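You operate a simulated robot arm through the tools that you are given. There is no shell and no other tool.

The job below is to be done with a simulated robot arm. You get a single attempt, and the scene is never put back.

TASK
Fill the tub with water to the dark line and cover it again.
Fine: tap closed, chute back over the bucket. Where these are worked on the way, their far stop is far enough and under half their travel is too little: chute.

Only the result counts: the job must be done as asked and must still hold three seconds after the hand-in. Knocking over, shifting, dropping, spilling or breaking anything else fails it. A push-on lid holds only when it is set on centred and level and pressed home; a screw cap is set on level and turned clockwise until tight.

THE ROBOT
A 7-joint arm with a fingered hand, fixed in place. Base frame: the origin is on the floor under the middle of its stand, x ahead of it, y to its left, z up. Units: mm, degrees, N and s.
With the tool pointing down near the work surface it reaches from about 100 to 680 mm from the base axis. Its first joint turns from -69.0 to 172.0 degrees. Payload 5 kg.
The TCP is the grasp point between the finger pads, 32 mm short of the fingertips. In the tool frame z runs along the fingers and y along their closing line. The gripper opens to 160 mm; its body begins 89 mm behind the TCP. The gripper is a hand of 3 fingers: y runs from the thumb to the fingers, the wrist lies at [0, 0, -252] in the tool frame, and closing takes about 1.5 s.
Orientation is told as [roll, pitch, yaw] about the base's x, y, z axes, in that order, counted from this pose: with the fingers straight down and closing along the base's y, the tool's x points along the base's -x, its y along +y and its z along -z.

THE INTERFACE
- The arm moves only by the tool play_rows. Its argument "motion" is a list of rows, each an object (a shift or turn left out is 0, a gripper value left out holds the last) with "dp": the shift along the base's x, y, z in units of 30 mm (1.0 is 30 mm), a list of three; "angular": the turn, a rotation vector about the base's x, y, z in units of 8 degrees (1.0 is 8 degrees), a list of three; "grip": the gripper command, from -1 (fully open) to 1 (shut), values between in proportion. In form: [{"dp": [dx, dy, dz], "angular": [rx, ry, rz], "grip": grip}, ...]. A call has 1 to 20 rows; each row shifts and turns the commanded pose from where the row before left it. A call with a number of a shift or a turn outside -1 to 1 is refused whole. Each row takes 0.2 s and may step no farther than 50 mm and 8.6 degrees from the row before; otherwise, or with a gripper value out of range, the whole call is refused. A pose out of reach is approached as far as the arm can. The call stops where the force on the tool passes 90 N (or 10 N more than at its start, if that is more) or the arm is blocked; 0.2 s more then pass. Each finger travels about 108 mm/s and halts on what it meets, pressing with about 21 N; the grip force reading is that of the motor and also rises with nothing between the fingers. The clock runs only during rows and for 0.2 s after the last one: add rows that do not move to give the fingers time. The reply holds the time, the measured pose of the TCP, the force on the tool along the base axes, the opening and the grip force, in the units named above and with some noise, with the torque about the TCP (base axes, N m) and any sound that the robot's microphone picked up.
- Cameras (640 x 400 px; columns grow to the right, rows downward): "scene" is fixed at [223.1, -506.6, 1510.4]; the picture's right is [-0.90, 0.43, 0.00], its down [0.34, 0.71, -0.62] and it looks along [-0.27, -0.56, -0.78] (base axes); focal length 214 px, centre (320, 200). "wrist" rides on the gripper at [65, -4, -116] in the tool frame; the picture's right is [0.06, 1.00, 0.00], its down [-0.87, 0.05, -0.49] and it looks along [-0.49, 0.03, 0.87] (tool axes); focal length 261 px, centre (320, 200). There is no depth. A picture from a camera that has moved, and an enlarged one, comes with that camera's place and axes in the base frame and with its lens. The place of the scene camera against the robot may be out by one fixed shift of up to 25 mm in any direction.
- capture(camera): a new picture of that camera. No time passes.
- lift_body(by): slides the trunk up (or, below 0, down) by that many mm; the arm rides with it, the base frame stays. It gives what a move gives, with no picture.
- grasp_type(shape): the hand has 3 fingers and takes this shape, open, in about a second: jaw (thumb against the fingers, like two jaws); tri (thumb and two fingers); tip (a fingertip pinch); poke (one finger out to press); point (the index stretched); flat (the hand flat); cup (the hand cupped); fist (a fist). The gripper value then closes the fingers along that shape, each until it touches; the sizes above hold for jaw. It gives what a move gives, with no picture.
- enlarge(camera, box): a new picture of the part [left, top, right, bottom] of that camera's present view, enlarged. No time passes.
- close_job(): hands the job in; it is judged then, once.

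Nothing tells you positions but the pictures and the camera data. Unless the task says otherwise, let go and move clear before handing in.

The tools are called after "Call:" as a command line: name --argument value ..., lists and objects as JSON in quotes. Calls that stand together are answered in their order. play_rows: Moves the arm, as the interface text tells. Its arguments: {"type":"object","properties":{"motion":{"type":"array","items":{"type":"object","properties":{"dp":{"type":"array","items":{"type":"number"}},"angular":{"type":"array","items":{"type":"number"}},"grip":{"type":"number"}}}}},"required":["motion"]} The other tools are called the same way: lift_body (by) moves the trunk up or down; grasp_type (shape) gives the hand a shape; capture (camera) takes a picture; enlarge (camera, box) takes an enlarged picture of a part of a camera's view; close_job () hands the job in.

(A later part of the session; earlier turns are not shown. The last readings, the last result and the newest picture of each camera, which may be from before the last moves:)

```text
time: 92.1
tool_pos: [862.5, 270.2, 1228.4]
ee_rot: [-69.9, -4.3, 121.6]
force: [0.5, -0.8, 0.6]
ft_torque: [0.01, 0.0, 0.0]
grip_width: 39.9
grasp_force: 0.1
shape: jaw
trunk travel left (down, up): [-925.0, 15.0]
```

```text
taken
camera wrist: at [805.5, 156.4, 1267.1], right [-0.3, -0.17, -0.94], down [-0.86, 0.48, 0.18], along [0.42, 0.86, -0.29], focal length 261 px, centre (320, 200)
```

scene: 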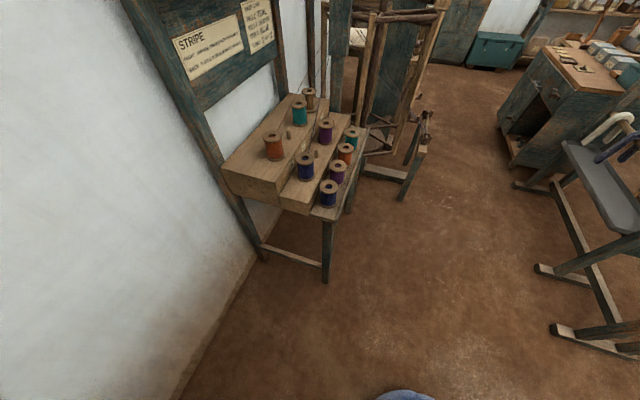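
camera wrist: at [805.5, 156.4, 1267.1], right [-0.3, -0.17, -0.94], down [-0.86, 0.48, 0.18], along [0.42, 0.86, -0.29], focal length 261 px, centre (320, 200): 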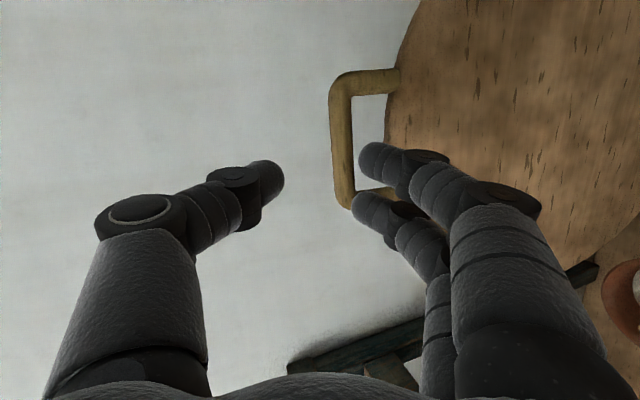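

The lid is now standing open at its stop. I will retract and look at the tub interior and the chute with its upright handle.

Call:
play_rows --motion '[{"dp": [-0.8, -0.9, 0.1]}, {"dp": [-0.8, -0.9, 0.1]}, {"dp": [-0.8, -0.9, 0.1]}, {"dp": [-0.8, -0.9, 0.1]}, {"dp": [-0.8, -0.9, 0.1]}, {"dp": [-0.8, -0.9, 0.1]}, {"dp": [0, 0, 0]}]'

Call:
capture --camera "wrist"

```text
time: 93.7
tool_pos: [719.3, 109.2, 1245.1]
ee_rot: [-69.8, -4.3, 121.7]
force: [0.9, 0.1, 0.4]
ft_torque: [0.0, 0.02, 0.02]
grip_width: 40.4
grasp_force: 0.2
shape: jaw
trunk travel left (down, up): [-925.0, 15.0]
```

```text
taken
camera wrist: at [663.2, -5.9, 1283.5], right [-0.3, -0.17, -0.94], down [-0.86, 0.48, 0.18], along [0.42, 0.86, -0.29], focal length 261 px, centre (320, 200)
```

wrist: 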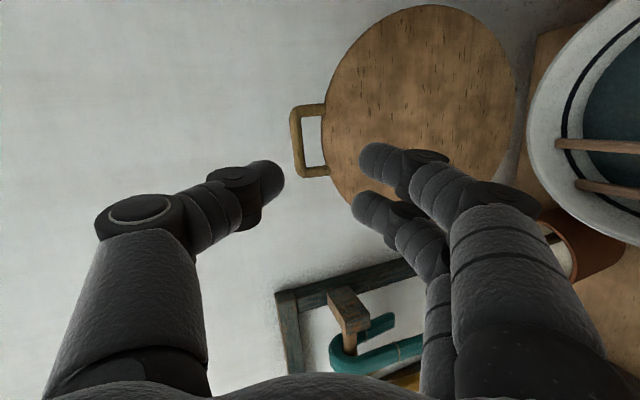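

Call:
play_rows --motion '[{"angular": [0.786, 0.513, -0.34]}, {"angular": [0.786, 0.513, -0.34]}, {"angular": [0.786, 0.513, -0.34]}, {"angular": [0.786, 0.513, -0.34]}, {"dp": [0, 0, 0]}]'

Call:
play_rows --motion '[{"angular": [0.786, 0.513, -0.34]}, {"angular": [0.786, 0.513, -0.34]}, {"angular": [0.786, 0.513, -0.34]}, {"angular": [0.786, 0.513, -0.34]}, {"dp": [0, 0, 0]}]'

Call:
capture --camera "wrist"

```text
time: 94.9
tool_pos: [717.2, 107.9, 1244.5]
ee_rot: [-65.6, -34.1, 109.1]
force: [0.4, 0.1, 0.6]
ft_torque: [0.01, 0.0, 0.0]
grip_width: 40.2
grasp_force: 0.0
shape: jaw
trunk travel left (down, up): [-925.0, 15.0]
```

```text
time: 96.1
tool_pos: [718.8, 108.4, 1244.1]
ee_rot: [-45.2, -61.1, 82.4]
force: [0.0, -0.6, 0.3]
ft_torque: [0.0, -0.02, 0.0]
grip_width: 39.8
grasp_force: 0.1
shape: jaw
trunk travel left (down, up): [-925.0, 15.0]
```

```text
taken
camera wrist: at [625.2, 14.1, 1228.4], right [-0.62, 0.68, -0.4], down [-0.36, 0.2, 0.91], along [0.7, 0.71, 0.12], focal length 261 px, centre (320, 200)
```

wrist: 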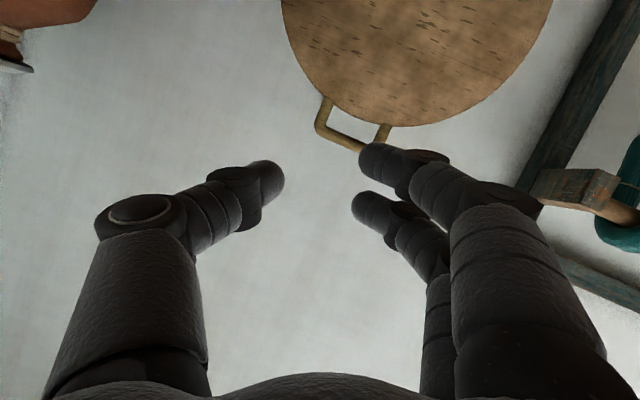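

Call:
play_rows --motion '[{"angular": [0.786, 0.513, -0.34]}, {"angular": [0.786, 0.513, -0.34]}, {"angular": [0.786, 0.513, -0.34]}, {"angular": [0, 0, -1]}, {"angular": [0, 0, -1]}, {"angular": [0, 0, -1]}, {"dp": [0, 0, 0]}]'

Call:
capture --camera "wrist"

```text
time: 97.7
tool_pos: [725.2, 120.3, 1264.1]
ee_rot: [9.9, -72.2, 7.4]
force: [0.7, -0.6, 0.0]
ft_torque: [0.03, 0.03, 0.02]
grip_width: 40.0
grasp_force: 0.0
shape: jaw
out of reach, approached as far as the arm can: row 5, 6
trunk travel left (down, up): [-925.0, 15.0]
```

```text
taken
camera wrist: at [600.5, 78.1, 1236.7], right [-0.31, 0.95, -0.01], down [-0.2, -0.06, 0.98], along [0.93, 0.3, 0.21], focal length 261 px, centre (320, 200)
```

wrist: 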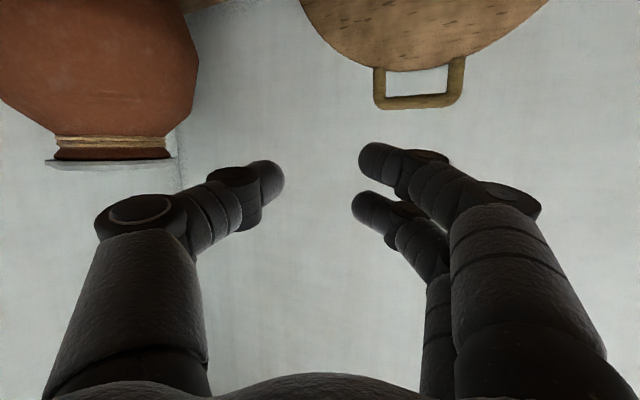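

Call:
play_rows --motion '[{"dp": [0, -0.3, 0.7]}, {"dp": [0, -0.3, 0.7]}, {"dp": [0, -0.3, 0.7]}, {"dp": [0, -0.3, 0.7]}, {"dp": [0, 0, 0]}]'

Call:
lift_body --by -300

Call:
capture --camera "wrist"

```text
time: 98.9
tool_pos: [743.8, 8.6, 1310.5]
ee_rot: [-17.5, -69.7, 25.7]
force: [0.4, -0.4, 0.7]
ft_torque: [-0.02, 0.02, 0.01]
grip_width: 40.0
grasp_force: 0.1
shape: jaw
trunk travel left (down, up): [-925.0, 15.0]
stopped in row 5: the arm was blocked; the commanded pose is now the measured one
```

```text
time: 101.9
tool_pos: [742.9, 10.5, 1010.3]
ee_rot: [-17.5, -69.6, 25.8]
force: [0.7, -0.3, 0.4]
ft_torque: [-0.05, 0.01, -0.03]
grip_width: 39.8
grasp_force: 0.0
shape: jaw
trunk travel left (down, up): [-625.0, 315.0]
```

```text
taken
camera wrist: at [613.0, -18.0, 988.7], right [-0.18, 0.97, -0.16], down [-0.2, 0.13, 0.97], along [0.96, 0.21, 0.17], focal length 261 px, centre (320, 200)
```

wrist: 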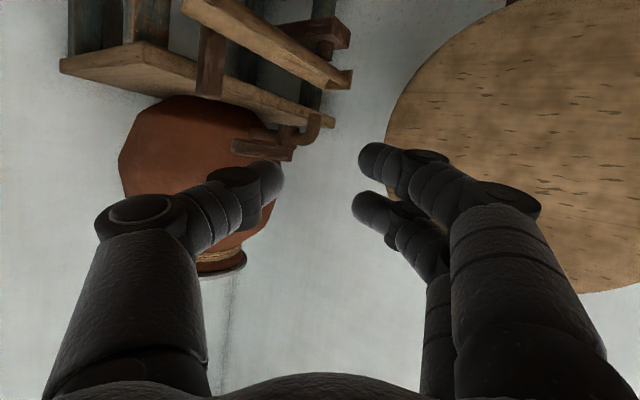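

Call:
enlarge --camera "wrist" --box '[160, 0, 370, 131]'

Call:
enlarge --camera "wrist" --box '[200, 60, 360, 160]'

```text
3.05 times, centred on (265, 66) of wrist
camera zoom: at [613.0, -18.0, 988.7], right [-0.18, 0.97, -0.16], down [-0.2, 0.13, 0.97], along [0.96, 0.21, 0.17], focal length 794 px, centre (488, 610)
```

zoom: 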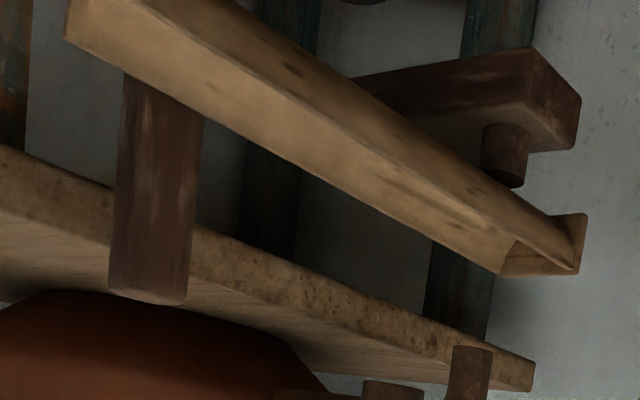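

```text
4.00 times, centred on (280, 110) of wrist
camera zoom: at [613.0, -18.0, 988.7], right [-0.18, 0.97, -0.16], down [-0.2, 0.13, 0.97], along [0.96, 0.21, 0.17], focal length 1043 px, centre (480, 560)
```

zoom: 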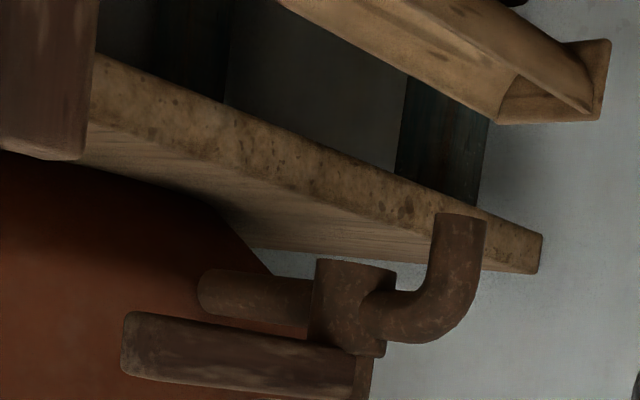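

The open lid leans at the wall, and this level view shows the chute's upright dark handle just in front of the shelf edge, with the pivot peg under the spout. I will try the "point" shape for hooking behind the chute's outlet corner, and look at it.

Call:
grasp_type --shape "point"

Call:
capture --camera "wrist"

```text
time: 102.8
tool_pos: [741.8, 10.1, 1009.9]
ee_rot: [-17.5, -69.5, 25.8]
force: [-1.0, -1.0, -0.3]
ft_torque: [0.01, 0.0, 0.0]
grip_width: 0.1
grasp_force: 0.0
shape: point
trunk travel left (down, up): [-625.0, 315.0]
```

```text
taken
camera wrist: at [613.0, -18.0, 988.5], right [-0.18, 0.97, -0.16], down [-0.2, 0.13, 0.97], along [0.96, 0.21, 0.17], focal length 261 px, centre (320, 200)
```

wrist: 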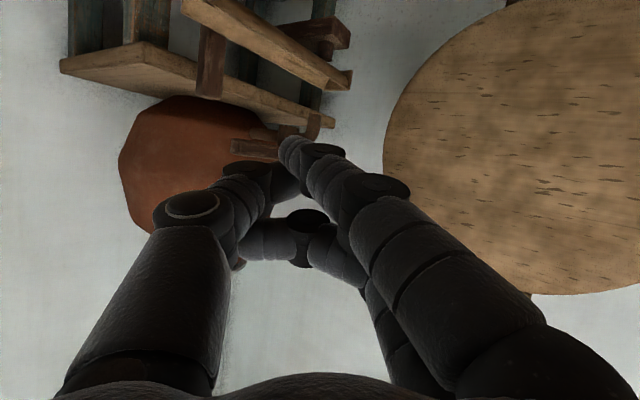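

Call:
grasp_type --shape "poke"

Call:
capture --camera "wrist"

```text
time: 103.7
tool_pos: [742.6, 10.0, 1010.9]
ee_rot: [-17.5, -69.6, 25.7]
force: [-0.9, 0.4, -0.3]
ft_torque: [0.03, -0.02, -0.01]
grip_width: 0.0
grasp_force: 0.2
shape: poke
trunk travel left (down, up): [-625.0, 315.0]
```

```text
taken
camera wrist: at [613.0, -18.1, 988.5], right [-0.18, 0.97, -0.16], down [-0.2, 0.13, 0.97], along [0.96, 0.21, 0.17], focal length 261 px, centre (320, 200)
```

wrist: 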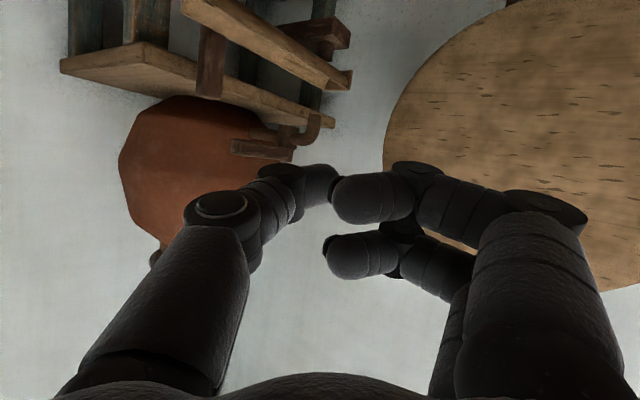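

Call:
grasp_type --shape "point"

Call:
enlarge --camera "wrist" --box '[200, 100, 440, 250]'

```text
time: 104.6
tool_pos: [742.4, 10.4, 1010.3]
ee_rot: [-17.6, -69.6, 25.7]
force: [0.2, -0.2, 0.6]
ft_torque: [-0.02, -0.05, 0.03]
grip_width: 0.2
grasp_force: 0.2
shape: point
trunk travel left (down, up): [-625.0, 315.0]
```

```text
2.67 times, centred on (320, 175) of wrist
camera zoom: at [613.1, -18.1, 988.5], right [-0.18, 0.97, -0.16], down [-0.2, 0.13, 0.97], along [0.96, 0.21, 0.17], focal length 695 px, centre (320, 267)
```

zoom: 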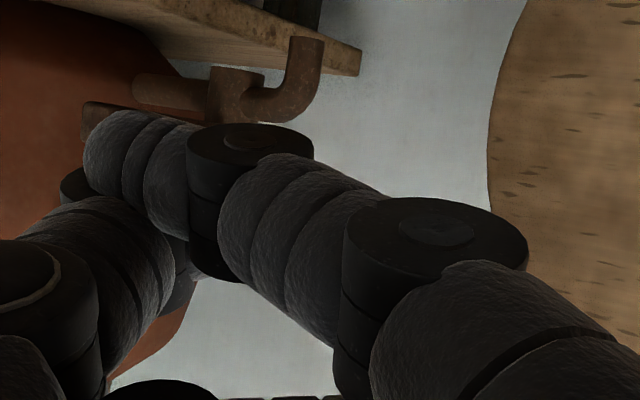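

Call:
play_rows --motion '[{"grip": -1}, {"grip": -1}, {"grip": -1}, {"grip": -1}, {"grip": -1}]'

Call:
capture --camera "wrist"

```text
time: 105.8
tool_pos: [741.9, 10.0, 1010.0]
ee_rot: [-17.5, -69.6, 25.7]
force: [0.0, -0.1, 0.0]
ft_torque: [0.0, 0.0, 0.01]
grip_width: 0.0
grasp_force: 0.1
shape: point
trunk travel left (down, up): [-625.0, 315.0]
```

```text
taken
camera wrist: at [613.1, -18.0, 988.7], right [-0.18, 0.97, -0.16], down [-0.2, 0.13, 0.97], along [0.96, 0.21, 0.17], focal length 261 px, centre (320, 200)
```

wrist: 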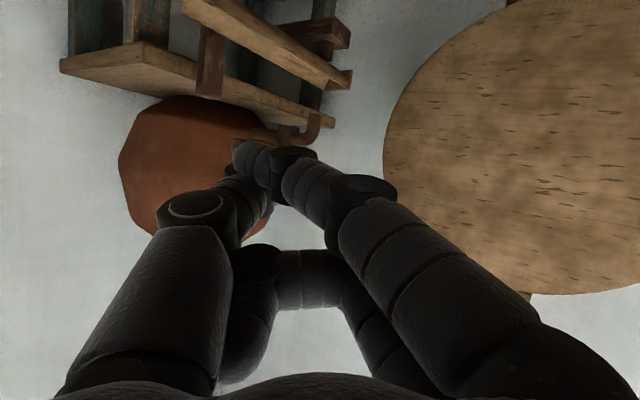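

Call:
play_rows --motion '[{"grip": 1}, {"grip": 1}, {"grip": 1}, {"grip": 1}, {"grip": 1}, {"grip": 1}]'

Call:
capture --camera "wrist"

```text
time: 107.2
tool_pos: [741.3, 10.7, 1009.3]
ee_rot: [-17.5, -69.6, 25.7]
force: [-0.7, -0.7, 0.6]
ft_torque: [-0.03, 0.01, -0.01]
grip_width: 0.2
grasp_force: 0.0
shape: point
trunk travel left (down, up): [-625.0, 315.0]
```

```text
taken
camera wrist: at [613.1, -18.0, 988.7], right [-0.18, 0.97, -0.16], down [-0.2, 0.13, 0.97], along [0.96, 0.21, 0.17], focal length 261 px, centre (320, 200)
```

wrist: 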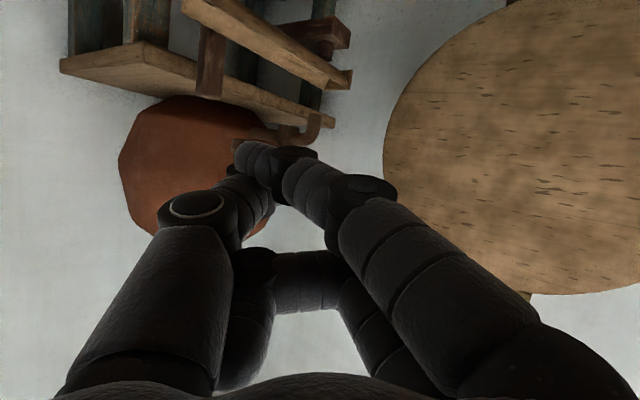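

Call:
grasp_type --shape "flat"

Call:
play_rows --motion '[{"dp": [0, 0, 0]}, {"dp": [0, 0, 0]}, {"dp": [0, 0, 0]}]'

Call:
capture --camera "wrist"

```text
time: 108.1
tool_pos: [741.8, 9.9, 1010.3]
ee_rot: [-17.5, -69.7, 25.8]
force: [0.4, -0.9, -0.3]
ft_torque: [0.02, -0.06, 0.03]
grip_width: 152.5
grasp_force: 0.0
shape: flat
trunk travel left (down, up): [-625.0, 315.0]
```

```text
time: 108.9
tool_pos: [741.6, 9.3, 1011.6]
ee_rot: [-17.5, -69.6, 25.9]
force: [0.5, -0.2, -0.5]
ft_torque: [0.02, 0.03, -0.01]
grip_width: 152.1
grasp_force: 0.1
shape: flat
trunk travel left (down, up): [-625.0, 315.0]
```

```text
taken
camera wrist: at [613.1, -18.0, 988.6], right [-0.18, 0.97, -0.16], down [-0.2, 0.13, 0.97], along [0.96, 0.21, 0.17], focal length 261 px, centre (320, 200)
```

wrist: 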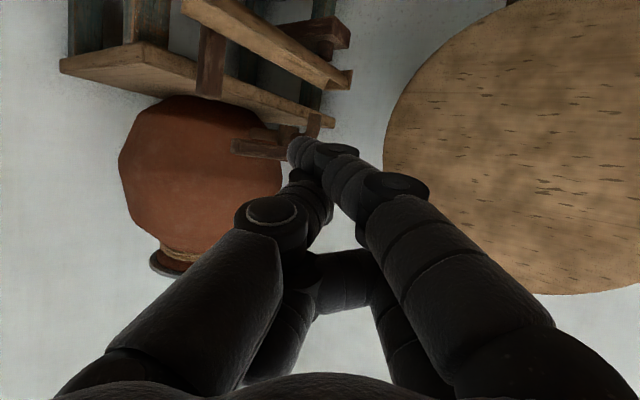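

Call:
play_rows --motion '[{"grip": -1}, {"grip": -1}, {"grip": -1}, {"grip": -1}, {"grip": -1}, {"grip": -1}, {"grip": -1}, {"grip": -1}]'

Call:
capture --camera "wrist"

```text
time: 110.7
tool_pos: [742.2, 9.5, 1010.9]
ee_rot: [-17.5, -69.6, 25.9]
force: [-0.1, -0.9, 0.4]
ft_torque: [0.0, 0.01, -0.01]
grip_width: 152.4
grasp_force: 0.0
shape: flat
trunk travel left (down, up): [-625.0, 315.0]
```

```text
taken
camera wrist: at [613.1, -18.0, 988.6], right [-0.18, 0.97, -0.16], down [-0.2, 0.13, 0.97], along [0.96, 0.21, 0.17], focal length 261 px, centre (320, 200)
```

wrist: 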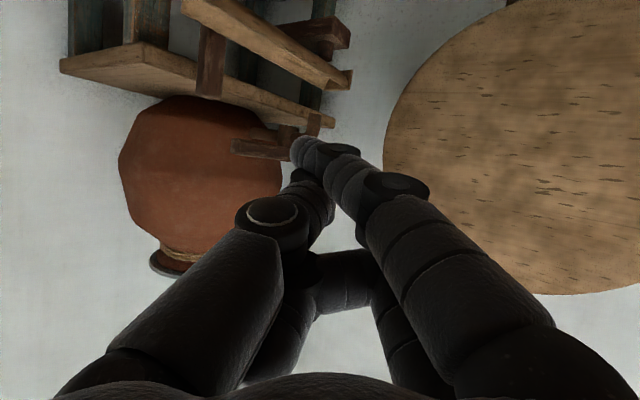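

Call:
grasp_type --shape "jaw"

Call:
play_rows --motion '[{"grip": -1}, {"grip": -1}, {"grip": -1}, {"grip": -1}]'

Call:
grasp_type --shape "flat"

Call:
play_rows --motion '[{"grip": -1}, {"grip": -1}, {"grip": -1}, {"grip": -1}]'

Call:
capture --camera "wrist"

```text
time: 111.6
tool_pos: [742.3, 11.4, 1010.4]
ee_rot: [-17.5, -69.6, 25.8]
force: [0.1, 0.4, -0.2]
ft_torque: [-0.03, -0.02, 0.0]
grip_width: 159.9
grasp_force: 0.1
shape: jaw
trunk travel left (down, up): [-625.0, 315.0]
```

```text
time: 112.6
tool_pos: [743.4, 9.5, 1010.4]
ee_rot: [-17.4, -69.6, 25.8]
force: [0.1, 0.8, 0.2]
ft_torque: [0.0, -0.01, -0.02]
grip_width: 159.8
grasp_force: 0.1
shape: jaw
trunk travel left (down, up): [-625.0, 315.0]
```

```text
time: 113.5
tool_pos: [741.9, 10.6, 1009.2]
ee_rot: [-17.5, -69.5, 25.7]
force: [-0.5, 0.6, 0.0]
ft_torque: [0.01, 0.0, 0.0]
grip_width: 0.2
grasp_force: 0.1
shape: flat
trunk travel left (down, up): [-625.0, 315.0]
```

```text
time: 114.5
tool_pos: [742.0, 10.3, 1009.2]
ee_rot: [-17.5, -69.5, 25.8]
force: [-0.7, -0.3, 0.3]
ft_torque: [-0.05, -0.04, -0.01]
grip_width: 0.1
grasp_force: 0.1
shape: flat
trunk travel left (down, up): [-625.0, 315.0]
```

```text
taken
camera wrist: at [613.1, -18.0, 988.6], right [-0.18, 0.97, -0.16], down [-0.2, 0.13, 0.97], along [0.96, 0.21, 0.17], focal length 261 px, centre (320, 200)
```

wrist: 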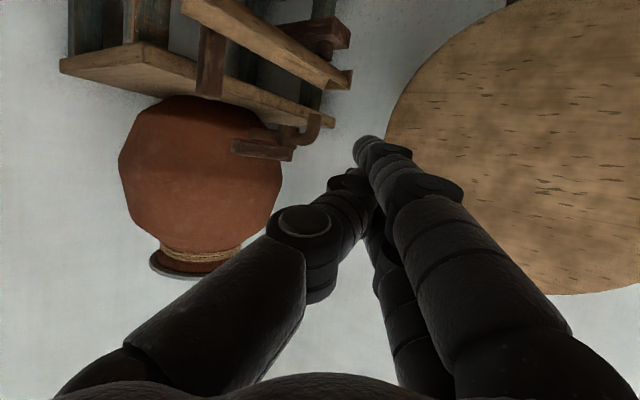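

Call:
enlarge --camera "wrist" --box '[280, 100, 520, 250]'

```text
2.67 times, centred on (400, 175) of wrist
camera zoom: at [613.1, -18.0, 988.6], right [-0.18, 0.97, -0.16], down [-0.2, 0.13, 0.97], along [0.96, 0.21, 0.17], focal length 695 px, centre (107, 267)
```

zoom: 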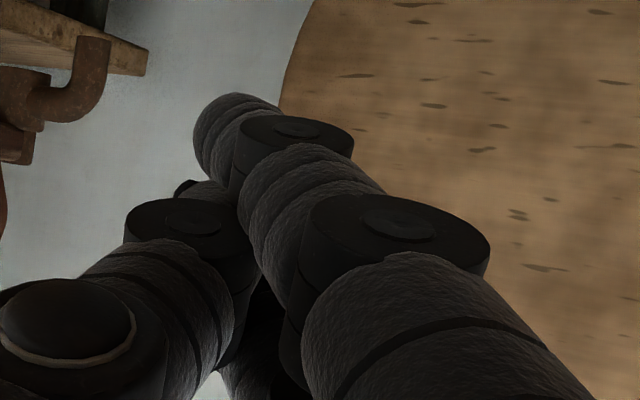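

Flat gives straight, slim fingers (tips about 59 mm past the TCP). Plan: lower the trunk, come in level below the shelf edge, put the fingers behind the chute's outlet corner and sweep it toward the tub.

Call:
lift_body --by -100

Call:
play_rows --motion '[{"dp": [0, -0.7, 0], "angular": [0, -0.3, -0.3]}, {"dp": [0, -0.7, 0], "angular": [0, -0.3, -0.3]}, {"dp": [0, -0.7, 0], "angular": [0, -0.3, -0.3]}, {"dp": [0, 0, 0]}]'

Call:
capture --camera "wrist"

```text
time: 115.8
tool_pos: [742.0, 9.8, 910.4]
ee_rot: [-17.5, -69.6, 25.7]
force: [-0.4, -0.1, -1.1]
ft_torque: [0.02, 0.01, 0.01]
grip_width: 0.0
grasp_force: 0.2
shape: flat
trunk travel left (down, up): [-525.0, 415.0]
```

```text
time: 116.8
tool_pos: [743.0, -50.0, 909.8]
ee_rot: [-28.2, -76.2, 28.8]
force: [0.0, 0.2, 0.0]
ft_torque: [0.02, -0.01, 0.01]
grip_width: 0.3
grasp_force: 0.0
shape: flat
trunk travel left (down, up): [-525.0, 415.0]
```

```text
taken
camera wrist: at [615.0, -61.4, 873.1], right [-0.04, 0.98, -0.17], down [-0.3, 0.16, 0.94], along [0.95, 0.09, 0.29], focal length 261 px, centre (320, 200)
```

wrist: 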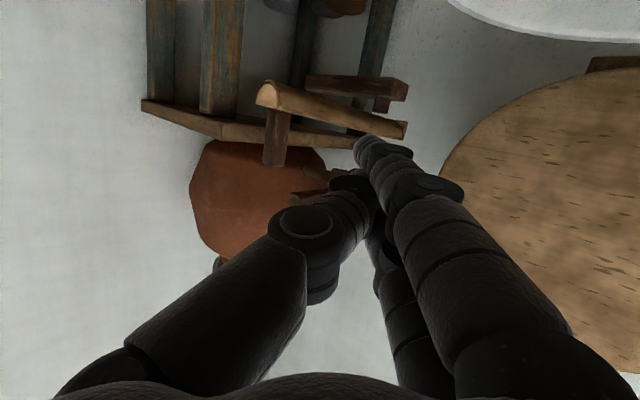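

Call:
enlarge --camera "wrist" --box '[130, 40, 420, 221]'

```text
2.21 times, centred on (275, 130) of wrist
camera zoom: at [615.0, -61.4, 873.1], right [-0.04, 0.98, -0.17], down [-0.3, 0.16, 0.94], along [0.95, 0.09, 0.29], focal length 575 px, centre (419, 353)
```

zoom: 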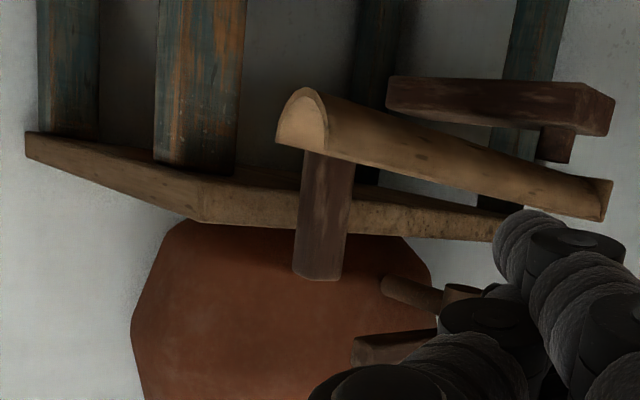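

Call:
play_rows --motion '[{"dp": [0.2, -0.6, -0.2], "angular": [0.6, -0.6, 0]}, {"dp": [0.2, -0.6, -0.2], "angular": [0.6, -0.6, 0]}, {"dp": [0.2, -0.6, -0.2]}, {"dp": [0, 0, 0]}]'

Call:
capture --camera "wrist"

```text
time: 117.8
tool_pos: [759.8, -106.7, 894.1]
ee_rot: [49.4, -86.1, -48.4]
force: [0.7, -0.1, -0.7]
ft_torque: [0.01, 0.02, 0.02]
grip_width: 0.0
grasp_force: 0.1
shape: flat
trunk travel left (down, up): [-525.0, 415.0]
```

```text
taken
camera wrist: at [640.6, -109.7, 834.2], right [-0.02, 1.0, -0.01], down [-0.45, 0.0, 0.89], along [0.89, 0.02, 0.45], focal length 261 px, centre (320, 200)
```

wrist: 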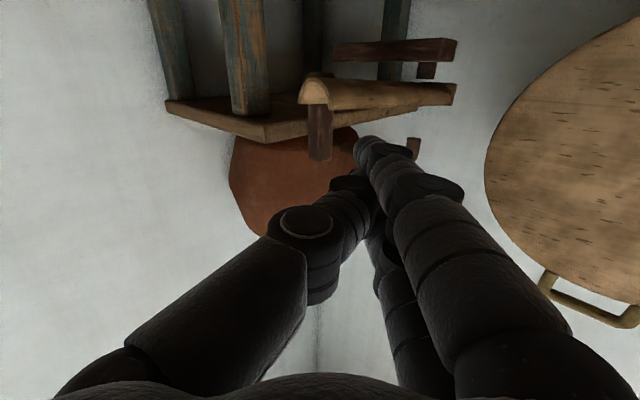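

Call:
play_rows --motion '[{"dp": [0.5, -0.75, -0.36]}, {"dp": [0.5, -0.75, -0.36]}, {"dp": [0.5, -0.75, -0.36]}, {"dp": [0, 0, 0]}]'

Call:
capture --camera "wrist"

```text
time: 118.8
tool_pos: [805.6, -173.3, 861.1]
ee_rot: [49.2, -86.2, -48.1]
force: [-0.1, 0.2, -1.0]
ft_torque: [0.0, -0.04, 0.03]
grip_width: 0.2
grasp_force: 0.1
shape: flat
trunk travel left (down, up): [-525.0, 415.0]
```

```text
taken
camera wrist: at [686.1, -177.9, 800.8], right [-0.02, 1.0, -0.01], down [-0.45, 0.0, 0.89], along [0.89, 0.02, 0.45], focal length 261 px, centre (320, 200)
```

wrist: 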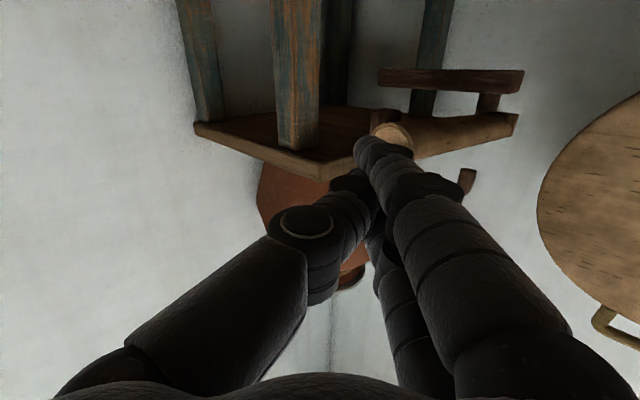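

Call:
enlarge --camera "wrist" --box '[260, 60, 540, 235]'

```text
2.29 times, centred on (400, 148) of wrist
camera zoom: at [686.1, -177.9, 800.8], right [-0.02, 1.0, -0.01], down [-0.45, 0.0, 0.89], along [0.89, 0.02, 0.45], focal length 596 px, centre (137, 320)
```

zoom: 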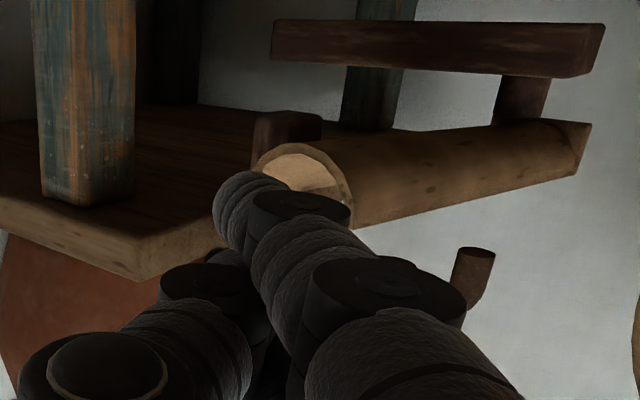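

Call:
play_rows --motion '[{"dp": [0.75, 0, 0]}, {"dp": [0.75, 0, 0]}, {"dp": [0, 0, 0]}]'

Call:
enlarge --camera "wrist" --box '[260, 60, 540, 235]'

```text
time: 119.6
tool_pos: [851.3, -172.9, 860.1]
ee_rot: [49.2, -86.2, -48.2]
force: [0.0, 0.3, 0.6]
ft_torque: [0.0, -0.02, 0.0]
grip_width: 0.2
grasp_force: 0.1
shape: flat
trunk travel left (down, up): [-525.0, 415.0]
```

```text
2.29 times, centred on (400, 148) of wrist
camera zoom: at [731.6, -177.3, 799.7], right [-0.02, 1.0, -0.01], down [-0.45, 0.0, 0.89], along [0.89, 0.02, 0.45], focal length 596 px, centre (137, 320)
```

zoom: 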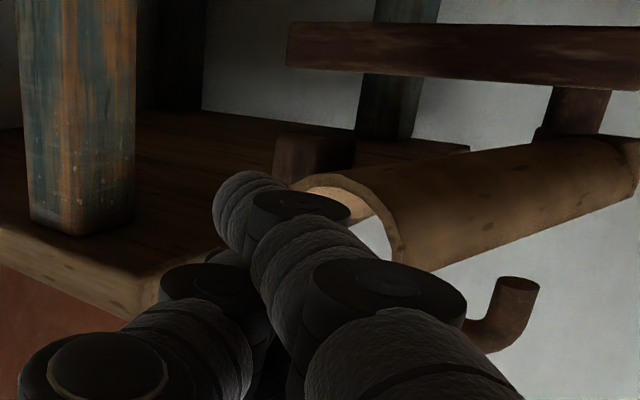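

Call:
play_rows --motion '[{"dp": [0.75, 0, 0]}, {"dp": [0.75, 0, 0]}, {"dp": [0, 0, 0]}]'

Call:
enlarge --camera "wrist" --box '[260, 60, 540, 235]'

```text
time: 120.4
tool_pos: [895.5, -173.5, 856.7]
ee_rot: [49.4, -86.2, -48.3]
force: [0.0, 0.5, -0.3]
ft_torque: [-0.01, -0.01, 0.0]
grip_width: 0.0
grasp_force: 0.0
shape: flat
trunk travel left (down, up): [-525.0, 415.0]
```

```text
2.29 times, centred on (400, 148) of wrist
camera zoom: at [776.8, -176.7, 797.5], right [-0.02, 1.0, -0.01], down [-0.45, 0.0, 0.89], along [0.89, 0.02, 0.45], focal length 596 px, centre (137, 320)
```

zoom: 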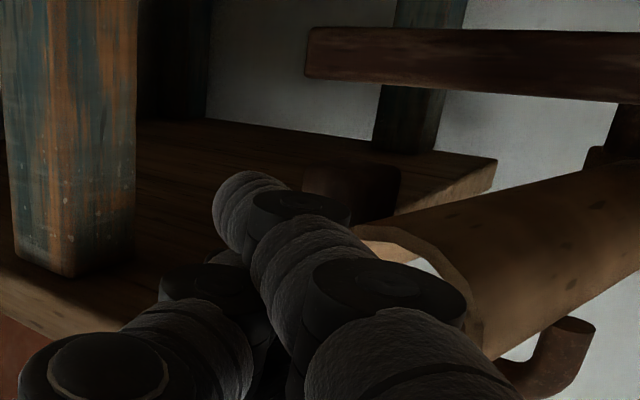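

Call:
play_rows --motion '[{"dp": [0.05, 0.45, 0.1]}, {"dp": [-0.6, 0.47, 0]}, {"dp": [-0.43, 0.38, 0]}, {"dp": [-0.38, 0.42, 0]}, {"dp": [0, 0, 0]}]'

Call:
capture --camera "wrist"

```text
time: 121.6
tool_pos: [852.6, -121.7, 861.8]
ee_rot: [49.8, -86.1, -48.6]
force: [-13.1, -10.8, -5.0]
ft_torque: [-0.29, 0.34, -0.05]
grip_width: 0.1
grasp_force: 0.0
shape: flat
trunk travel left (down, up): [-525.0, 415.0]
```

```text
taken
camera wrist: at [733.3, -126.0, 802.7], right [-0.02, 1.0, -0.01], down [-0.45, 0.0, 0.89], along [0.89, 0.02, 0.45], focal length 261 px, centre (320, 200)
```

wrist: 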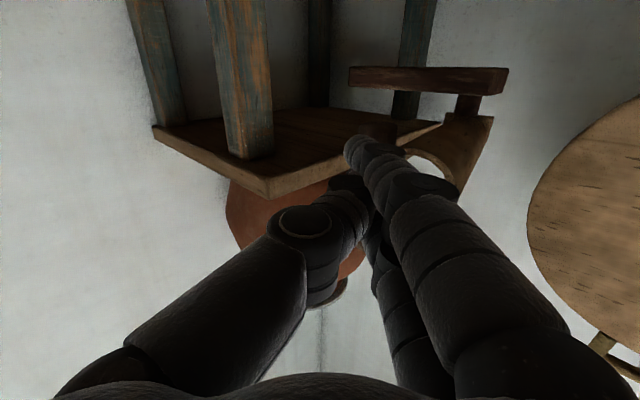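

Call:
enlarge --camera "wrist" --box '[300, 60, 540, 210]'

```text
2.67 times, centred on (420, 135) of wrist
camera zoom: at [733.3, -126.0, 802.7], right [-0.02, 1.0, -0.01], down [-0.45, 0.0, 0.89], along [0.89, 0.02, 0.45], focal length 695 px, centre (53, 373)
```

zoom: 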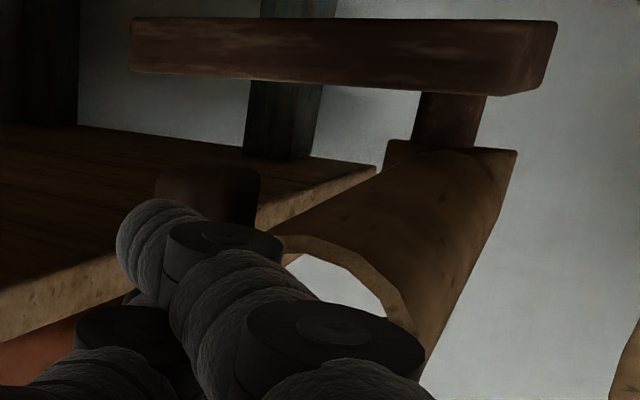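

Call:
play_rows --motion '[{"dp": [-0.35, 0.46, 0]}, {"dp": [-0.3, 0.48, 0]}, {"dp": [-0.27, 0.51, 0]}, {"dp": [-0.22, 0.53, 0]}, {"dp": [0, 0, 0]}]'

Call:
capture --camera "wrist"

```text
time: 122.8
tool_pos: [820.6, -63.6, 862.2]
ee_rot: [49.4, -86.2, -48.3]
force: [0.1, 1.1, -0.2]
ft_torque: [0.0, 0.01, 0.02]
grip_width: 0.1
grasp_force: 0.1
shape: flat
trunk travel left (down, up): [-525.0, 415.0]
```

```text
taken
camera wrist: at [700.4, -66.5, 802.8], right [-0.02, 1.0, -0.01], down [-0.45, 0.0, 0.89], along [0.89, 0.02, 0.45], focal length 261 px, centre (320, 200)
```

wrist: 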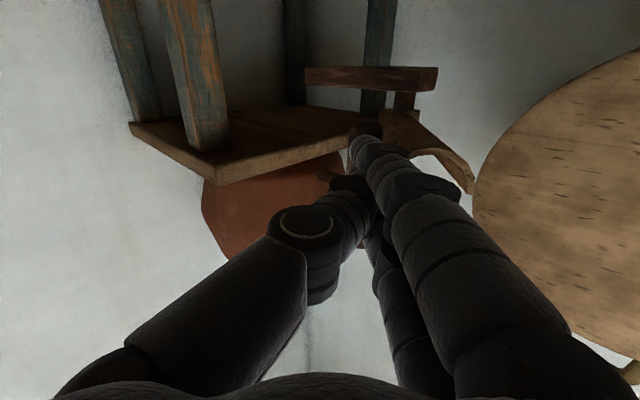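

Call:
enlarge --camera "wrist" --box '[300, 60, 540, 210]'

```text
2.67 times, centred on (420, 135) of wrist
camera zoom: at [700.4, -66.5, 802.8], right [-0.02, 1.0, -0.01], down [-0.45, 0.0, 0.89], along [0.89, 0.02, 0.45], focal length 695 px, centre (53, 373)
```

zoom: 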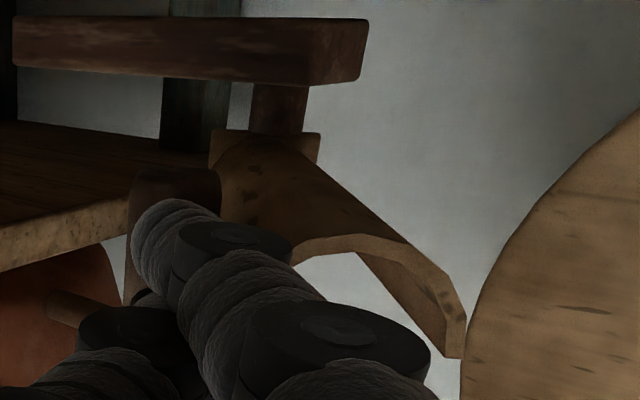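

Call:
play_rows --motion '[{"dp": [-0.17, 0.55, 0]}, {"dp": [-0.12, 0.56, 0]}, {"dp": [-0.08, 0.57, 0]}, {"dp": [0, 0, 0]}]'

Call:
enlarge --camera "wrist" --box '[300, 60, 540, 210]'

```text
time: 123.8
tool_pos: [810.3, -10.6, 861.9]
ee_rot: [49.1, -86.2, -48.0]
force: [0.2, 0.7, -0.1]
ft_torque: [0.0, 0.0, 0.02]
grip_width: 0.2
grasp_force: 0.1
shape: flat
trunk travel left (down, up): [-525.0, 415.0]
```

```text
2.67 times, centred on (420, 135) of wrist
camera zoom: at [690.7, -14.1, 803.1], right [-0.02, 1.0, -0.01], down [-0.45, 0.0, 0.89], along [0.89, 0.02, 0.45], focal length 695 px, centre (53, 373)
```

zoom: 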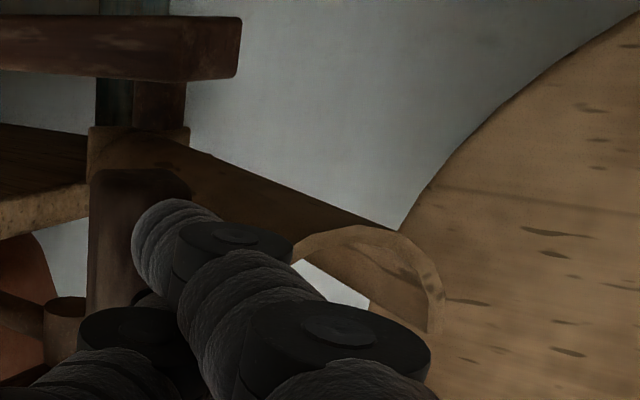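

Call:
play_rows --motion '[{"dp": [-0.02, 0.57, 0]}, {"dp": [0.02, 0.57, 0]}, {"dp": [0.05, 0.57, 0]}, {"dp": [0, 0, 0]}]'

Call:
enlarge --camera "wrist" --box '[300, 60, 540, 210]'

```text
time: 124.8
tool_pos: [810.0, 39.0, 863.9]
ee_rot: [49.0, -86.2, -47.9]
force: [1.0, -0.5, -0.1]
ft_torque: [0.0, 0.02, 0.0]
grip_width: 0.0
grasp_force: 0.0
shape: flat
trunk travel left (down, up): [-525.0, 415.0]
```

```text
2.67 times, centred on (420, 135) of wrist
camera zoom: at [691.4, 34.7, 804.4], right [-0.02, 1.0, -0.01], down [-0.45, 0.0, 0.89], along [0.89, 0.02, 0.45], focal length 695 px, centre (53, 373)
```

zoom: 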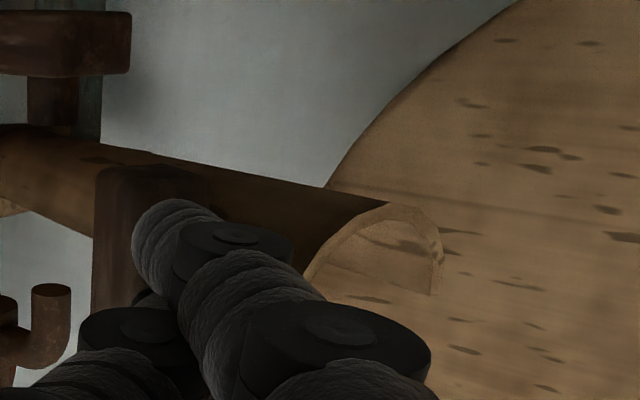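

Call:
play_rows --motion '[{"dp": [0.12, 0.5, 0]}, {"dp": [0.15, 0.5, 0]}, {"dp": [0.15, 0.5, 0]}, {"dp": [0, 0, 0]}]'

Call:
capture --camera "wrist"

```text
time: 125.6
tool_pos: [819.9, 68.6, 864.0]
ee_rot: [55.5, -85.7, -55.6]
force: [-99.8, -74.4, -2.8]
ft_torque: [-0.61, 0.34, 0.25]
grip_width: 152.3
grasp_force: 0.1
shape: flat
trunk travel left (down, up): [-525.0, 415.0]
stopped in row 4: the force on the tool passed its limit at 102 N (the readings are from after the stop); the commanded pose is now the measured one
```

```text
taken
camera wrist: at [700.7, 68.2, 805.0], right [0.0, 1.0, 0.0], down [-0.45, 0.0, 0.89], along [0.89, 0.0, 0.45], focal length 261 px, centre (320, 200)
```

wrist: 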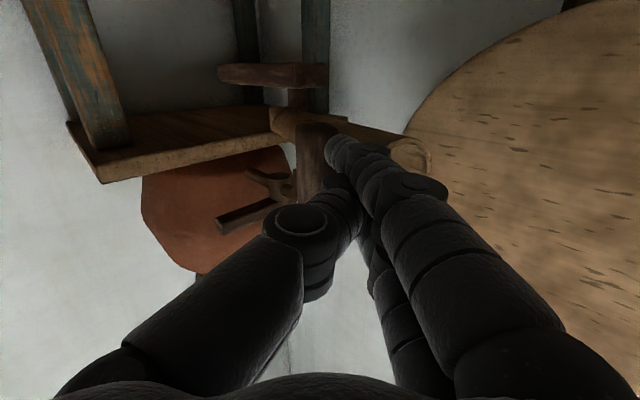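

Call:
play_rows --motion '[{"dp": [-0.2, -0.2, 0]}, {"dp": [-0.2, -0.4, 0]}, {"dp": [0, 0, 0]}]'

Call:
enlarge --camera "wrist" --box '[200, 40, 480, 215]'

```text
time: 126.4
tool_pos: [809.6, 62.5, 859.6]
ee_rot: [49.3, -85.9, -48.6]
force: [-0.7, -0.4, -0.1]
ft_torque: [0.03, -0.06, 0.0]
grip_width: 0.1
grasp_force: 0.0
shape: flat
trunk travel left (down, up): [-525.0, 415.0]
```

```text
2.29 times, centred on (340, 128) of wrist
camera zoom: at [690.7, 60.1, 802.8], right [-0.01, 1.0, -0.01], down [-0.45, 0.0, 0.89], along [0.89, 0.02, 0.45], focal length 596 px, centre (274, 366)
```

zoom: 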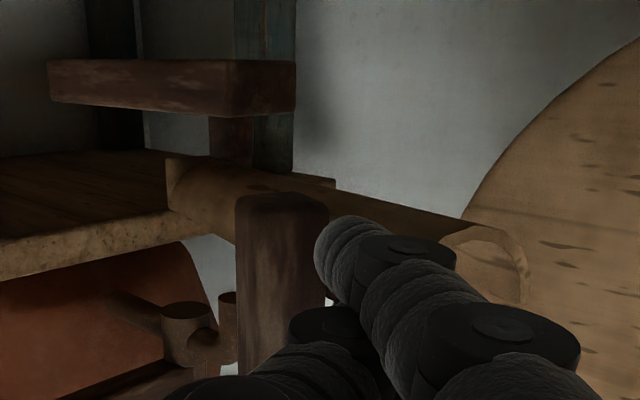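

The chute is at its far stop, its outlet over the tub. Now I will back the hand out, raise it and spin it so the camera sits on top and can look down into the tub.

Call:
play_rows --motion '[{"dp": [-0.9, -0.2, 0]}, {"dp": [-0.9, -0.2, 0]}, {"dp": [-0.9, 0, 0.3]}, {"dp": [-0.5, 0, 0.8]}, {"dp": [-0.3, 0, 0.8]}, {"dp": [0, 0, 0.8]}, {"dp": [0, 0, 0.8]}, {"dp": [0, 0, 0]}]'

Call:
play_rows --motion '[{"angular": [-1, 0, 0]}, {"angular": [-1, 0, 0]}, {"angular": [-1, 0, 0]}, {"angular": [-1, 0, 0]}, {"angular": [-1, 0, 0]}, {"angular": [-1, 0, 0]}, {"dp": [0, 0, 0]}]'

Call:
capture --camera "wrist"

```text
time: 128.0
tool_pos: [702.8, 10.3, 902.6]
ee_rot: [-60.9, -82.6, 60.8]
force: [0.1, 0.0, 0.0]
ft_torque: [0.0, -0.01, 0.01]
grip_width: 0.0
grasp_force: 0.1
shape: flat
trunk travel left (down, up): [-525.0, 415.0]
stopped in row 7: the arm was blocked; the commanded pose is now the measured one
```

```text
time: 129.6
tool_pos: [723.1, 7.2, 879.4]
ee_rot: [-88.2, -36.1, 86.6]
force: [-0.5, 0.9, 0.0]
ft_torque: [0.02, 0.06, 0.0]
grip_width: 0.3
grasp_force: 0.1
shape: flat
out of reach, approached as far as the arm can: row 5, 6
trunk travel left (down, up): [-525.0, 415.0]
```

```text
taken
camera wrist: at [604.2, -43.2, 848.5], right [0.0, 0.54, -0.84], down [-0.45, 0.75, 0.48], along [0.89, 0.38, 0.24], focal length 261 px, centre (320, 200)
```

wrist: 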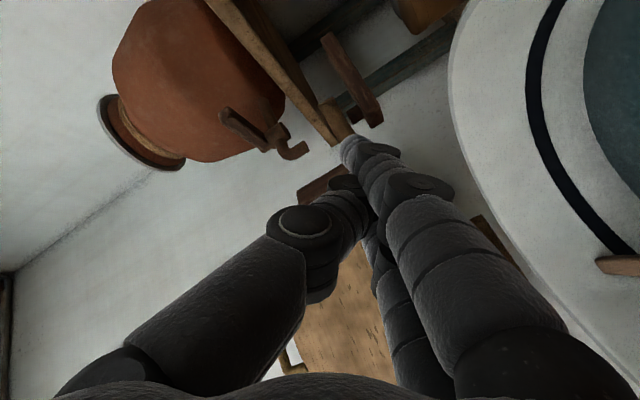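

Call:
lift_body --by 200

Call:
play_rows --motion '[{"dp": [0.7, -0.3, 0]}, {"dp": [0.7, -0.3, 0]}, {"angular": [-1, 0, 0]}, {"angular": [-1, 0, 0]}, {"angular": [-1, 0, 0]}, {"dp": [0, 0, 0]}]'

Call:
capture --camera "wrist"

```text
time: 131.8
tool_pos: [726.3, 7.5, 1079.7]
ee_rot: [-88.0, -36.2, 86.7]
force: [0.4, -0.3, 0.6]
ft_torque: [0.01, -0.02, 0.0]
grip_width: 0.0
grasp_force: 0.0
shape: flat
trunk travel left (down, up): [-725.0, 215.0]
```

```text
time: 133.2
tool_pos: [807.7, -32.0, 1051.3]
ee_rot: [-89.8, -12.5, 88.2]
force: [0.8, -0.5, 0.5]
ft_torque: [0.02, 0.0, -0.02]
grip_width: 0.0
grasp_force: 0.0
shape: flat
out of reach, approached as far as the arm can: row 4, 5
trunk travel left (down, up): [-725.0, 215.0]
```

```text
taken
camera wrist: at [688.3, -93.6, 1042.0], right [0.0, 0.16, -0.99], down [-0.46, 0.87, 0.14], along [0.89, 0.46, 0.07], focal length 261 px, centre (320, 200)
```

wrist: 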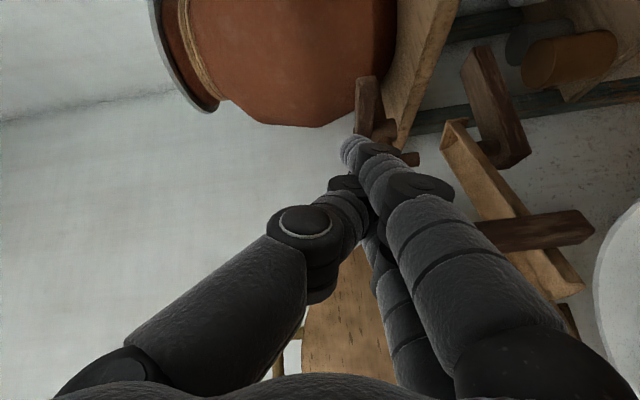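

Call:
enlarge --camera "wrist" --box '[320, 50, 480, 150]'

Call:
enlarge --camera "wrist" --box '[400, 100, 640, 250]'

```text
4.00 times, centred on (400, 100) of wrist
camera zoom: at [688.3, -93.6, 1042.0], right [0.0, 0.16, -0.99], down [-0.46, 0.87, 0.14], along [0.89, 0.46, 0.07], focal length 1043 px, centre (0, 600)
```

zoom: 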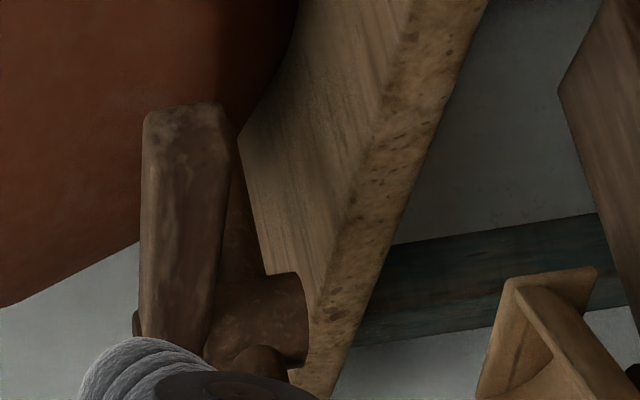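

```text
2.67 times, centred on (520, 175) of wrist
camera zoom: at [688.3, -93.6, 1042.0], right [0.0, 0.16, -0.99], down [-0.46, 0.87, 0.14], along [0.89, 0.46, 0.07], focal length 695 px, centre (-213, 267)
```

zoom: 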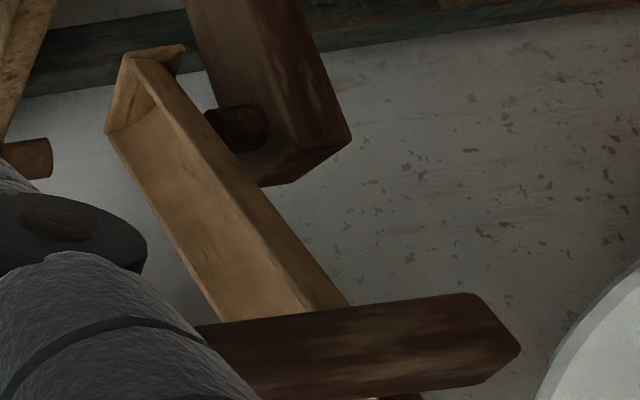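

Call:
play_rows --motion '[{"dp": [0.3, -0.4, 0.9]}, {"dp": [0.3, -0.4, 0.9]}, {"dp": [0.3, -0.4, 0.9]}, {"dp": [0.3, -0.4, 0.9]}, {"dp": [0, 0, 0]}]'

Call:
lift_body --by -140

Call:
capture --camera "wrist"

```text
time: 134.4
tool_pos: [851.6, -83.0, 1155.8]
ee_rot: [-89.6, -12.2, 87.2]
force: [0.1, -0.1, 0.2]
ft_torque: [0.03, -0.01, 0.0]
grip_width: 0.2
grasp_force: 0.0
shape: flat
out of reach, approached as far as the arm can: row 1
trunk travel left (down, up): [-725.0, 215.0]
```

```text
time: 136.0
tool_pos: [850.7, -81.4, 1016.0]
ee_rot: [-89.5, -12.2, 87.3]
force: [0.0, 0.9, 0.9]
ft_torque: [0.02, 0.04, -0.01]
grip_width: 0.0
grasp_force: 0.0
shape: flat
trunk travel left (down, up): [-585.0, 355.0]
```

```text
taken
camera wrist: at [731.5, -142.6, 1007.2], right [0.0, 0.15, -0.99], down [-0.45, 0.88, 0.13], along [0.89, 0.45, 0.07], focal length 261 px, centre (320, 200)
```

wrist: 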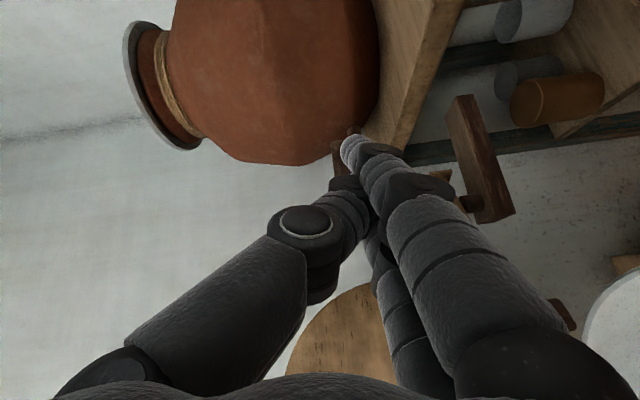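

Call:
play_rows --motion '[{"dp": [0, -0.6, 0.1]}, {"dp": [0, -0.57, 0.13]}, {"dp": [0.6, 0, 0]}, {"dp": [0.6, 0, 0]}, {"dp": [0, 0, 0]}]'

Call:
enlarge --camera "wrist" --box '[280, 80, 480, 205]'

```text
time: 137.2
tool_pos: [887.1, -120.5, 1022.2]
ee_rot: [-89.6, -12.2, 87.2]
force: [-0.6, 0.0, 0.5]
ft_torque: [0.01, 0.04, -0.01]
grip_width: 0.0
grasp_force: 0.0
shape: flat
trunk travel left (down, up): [-585.0, 355.0]
```

```text
3.20 times, centred on (380, 142) of wrist
camera zoom: at [768.8, -180.7, 1014.2], right [0.0, 0.15, -0.99], down [-0.45, 0.88, 0.13], along [0.89, 0.45, 0.07], focal length 834 px, centre (128, 384)
```

zoom: 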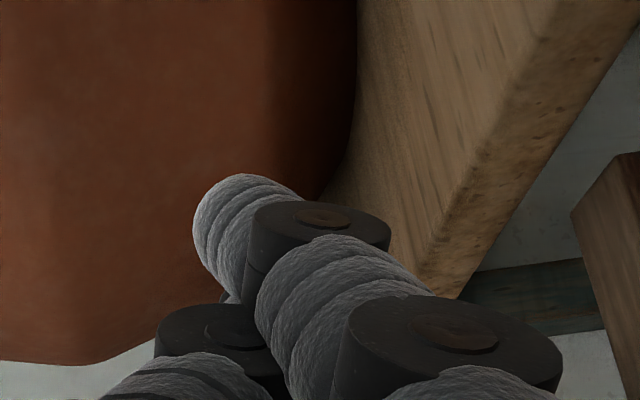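

Call:
play_rows --motion '[{"dp": [0.7, 0, 0]}, {"dp": [0.7, 0, 0]}, {"dp": [0.7, 0, 0]}, {"dp": [0, 0, 0]}]'

Call:
capture --camera "wrist"

```text
time: 138.2
tool_pos: [951.0, -117.6, 1022.5]
ee_rot: [-89.6, -12.2, 87.3]
force: [-0.3, 0.1, -0.1]
ft_torque: [-0.01, 0.0, 0.0]
grip_width: 0.1
grasp_force: 0.0
shape: flat
trunk travel left (down, up): [-585.0, 355.0]
```

```text
taken
camera wrist: at [831.2, -177.8, 1013.3], right [0.0, 0.15, -0.99], down [-0.45, 0.88, 0.13], along [0.89, 0.45, 0.07], focal length 261 px, centre (320, 200)
```

wrist: 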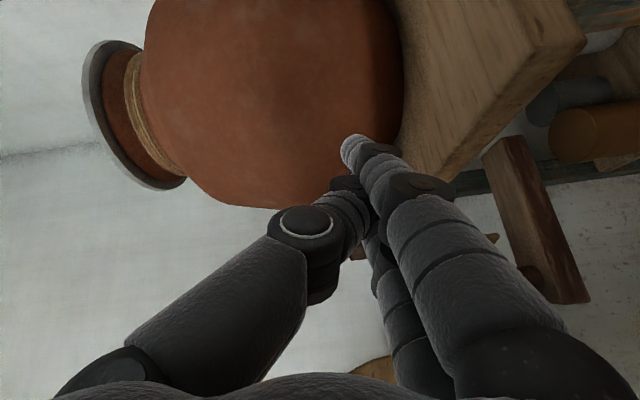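

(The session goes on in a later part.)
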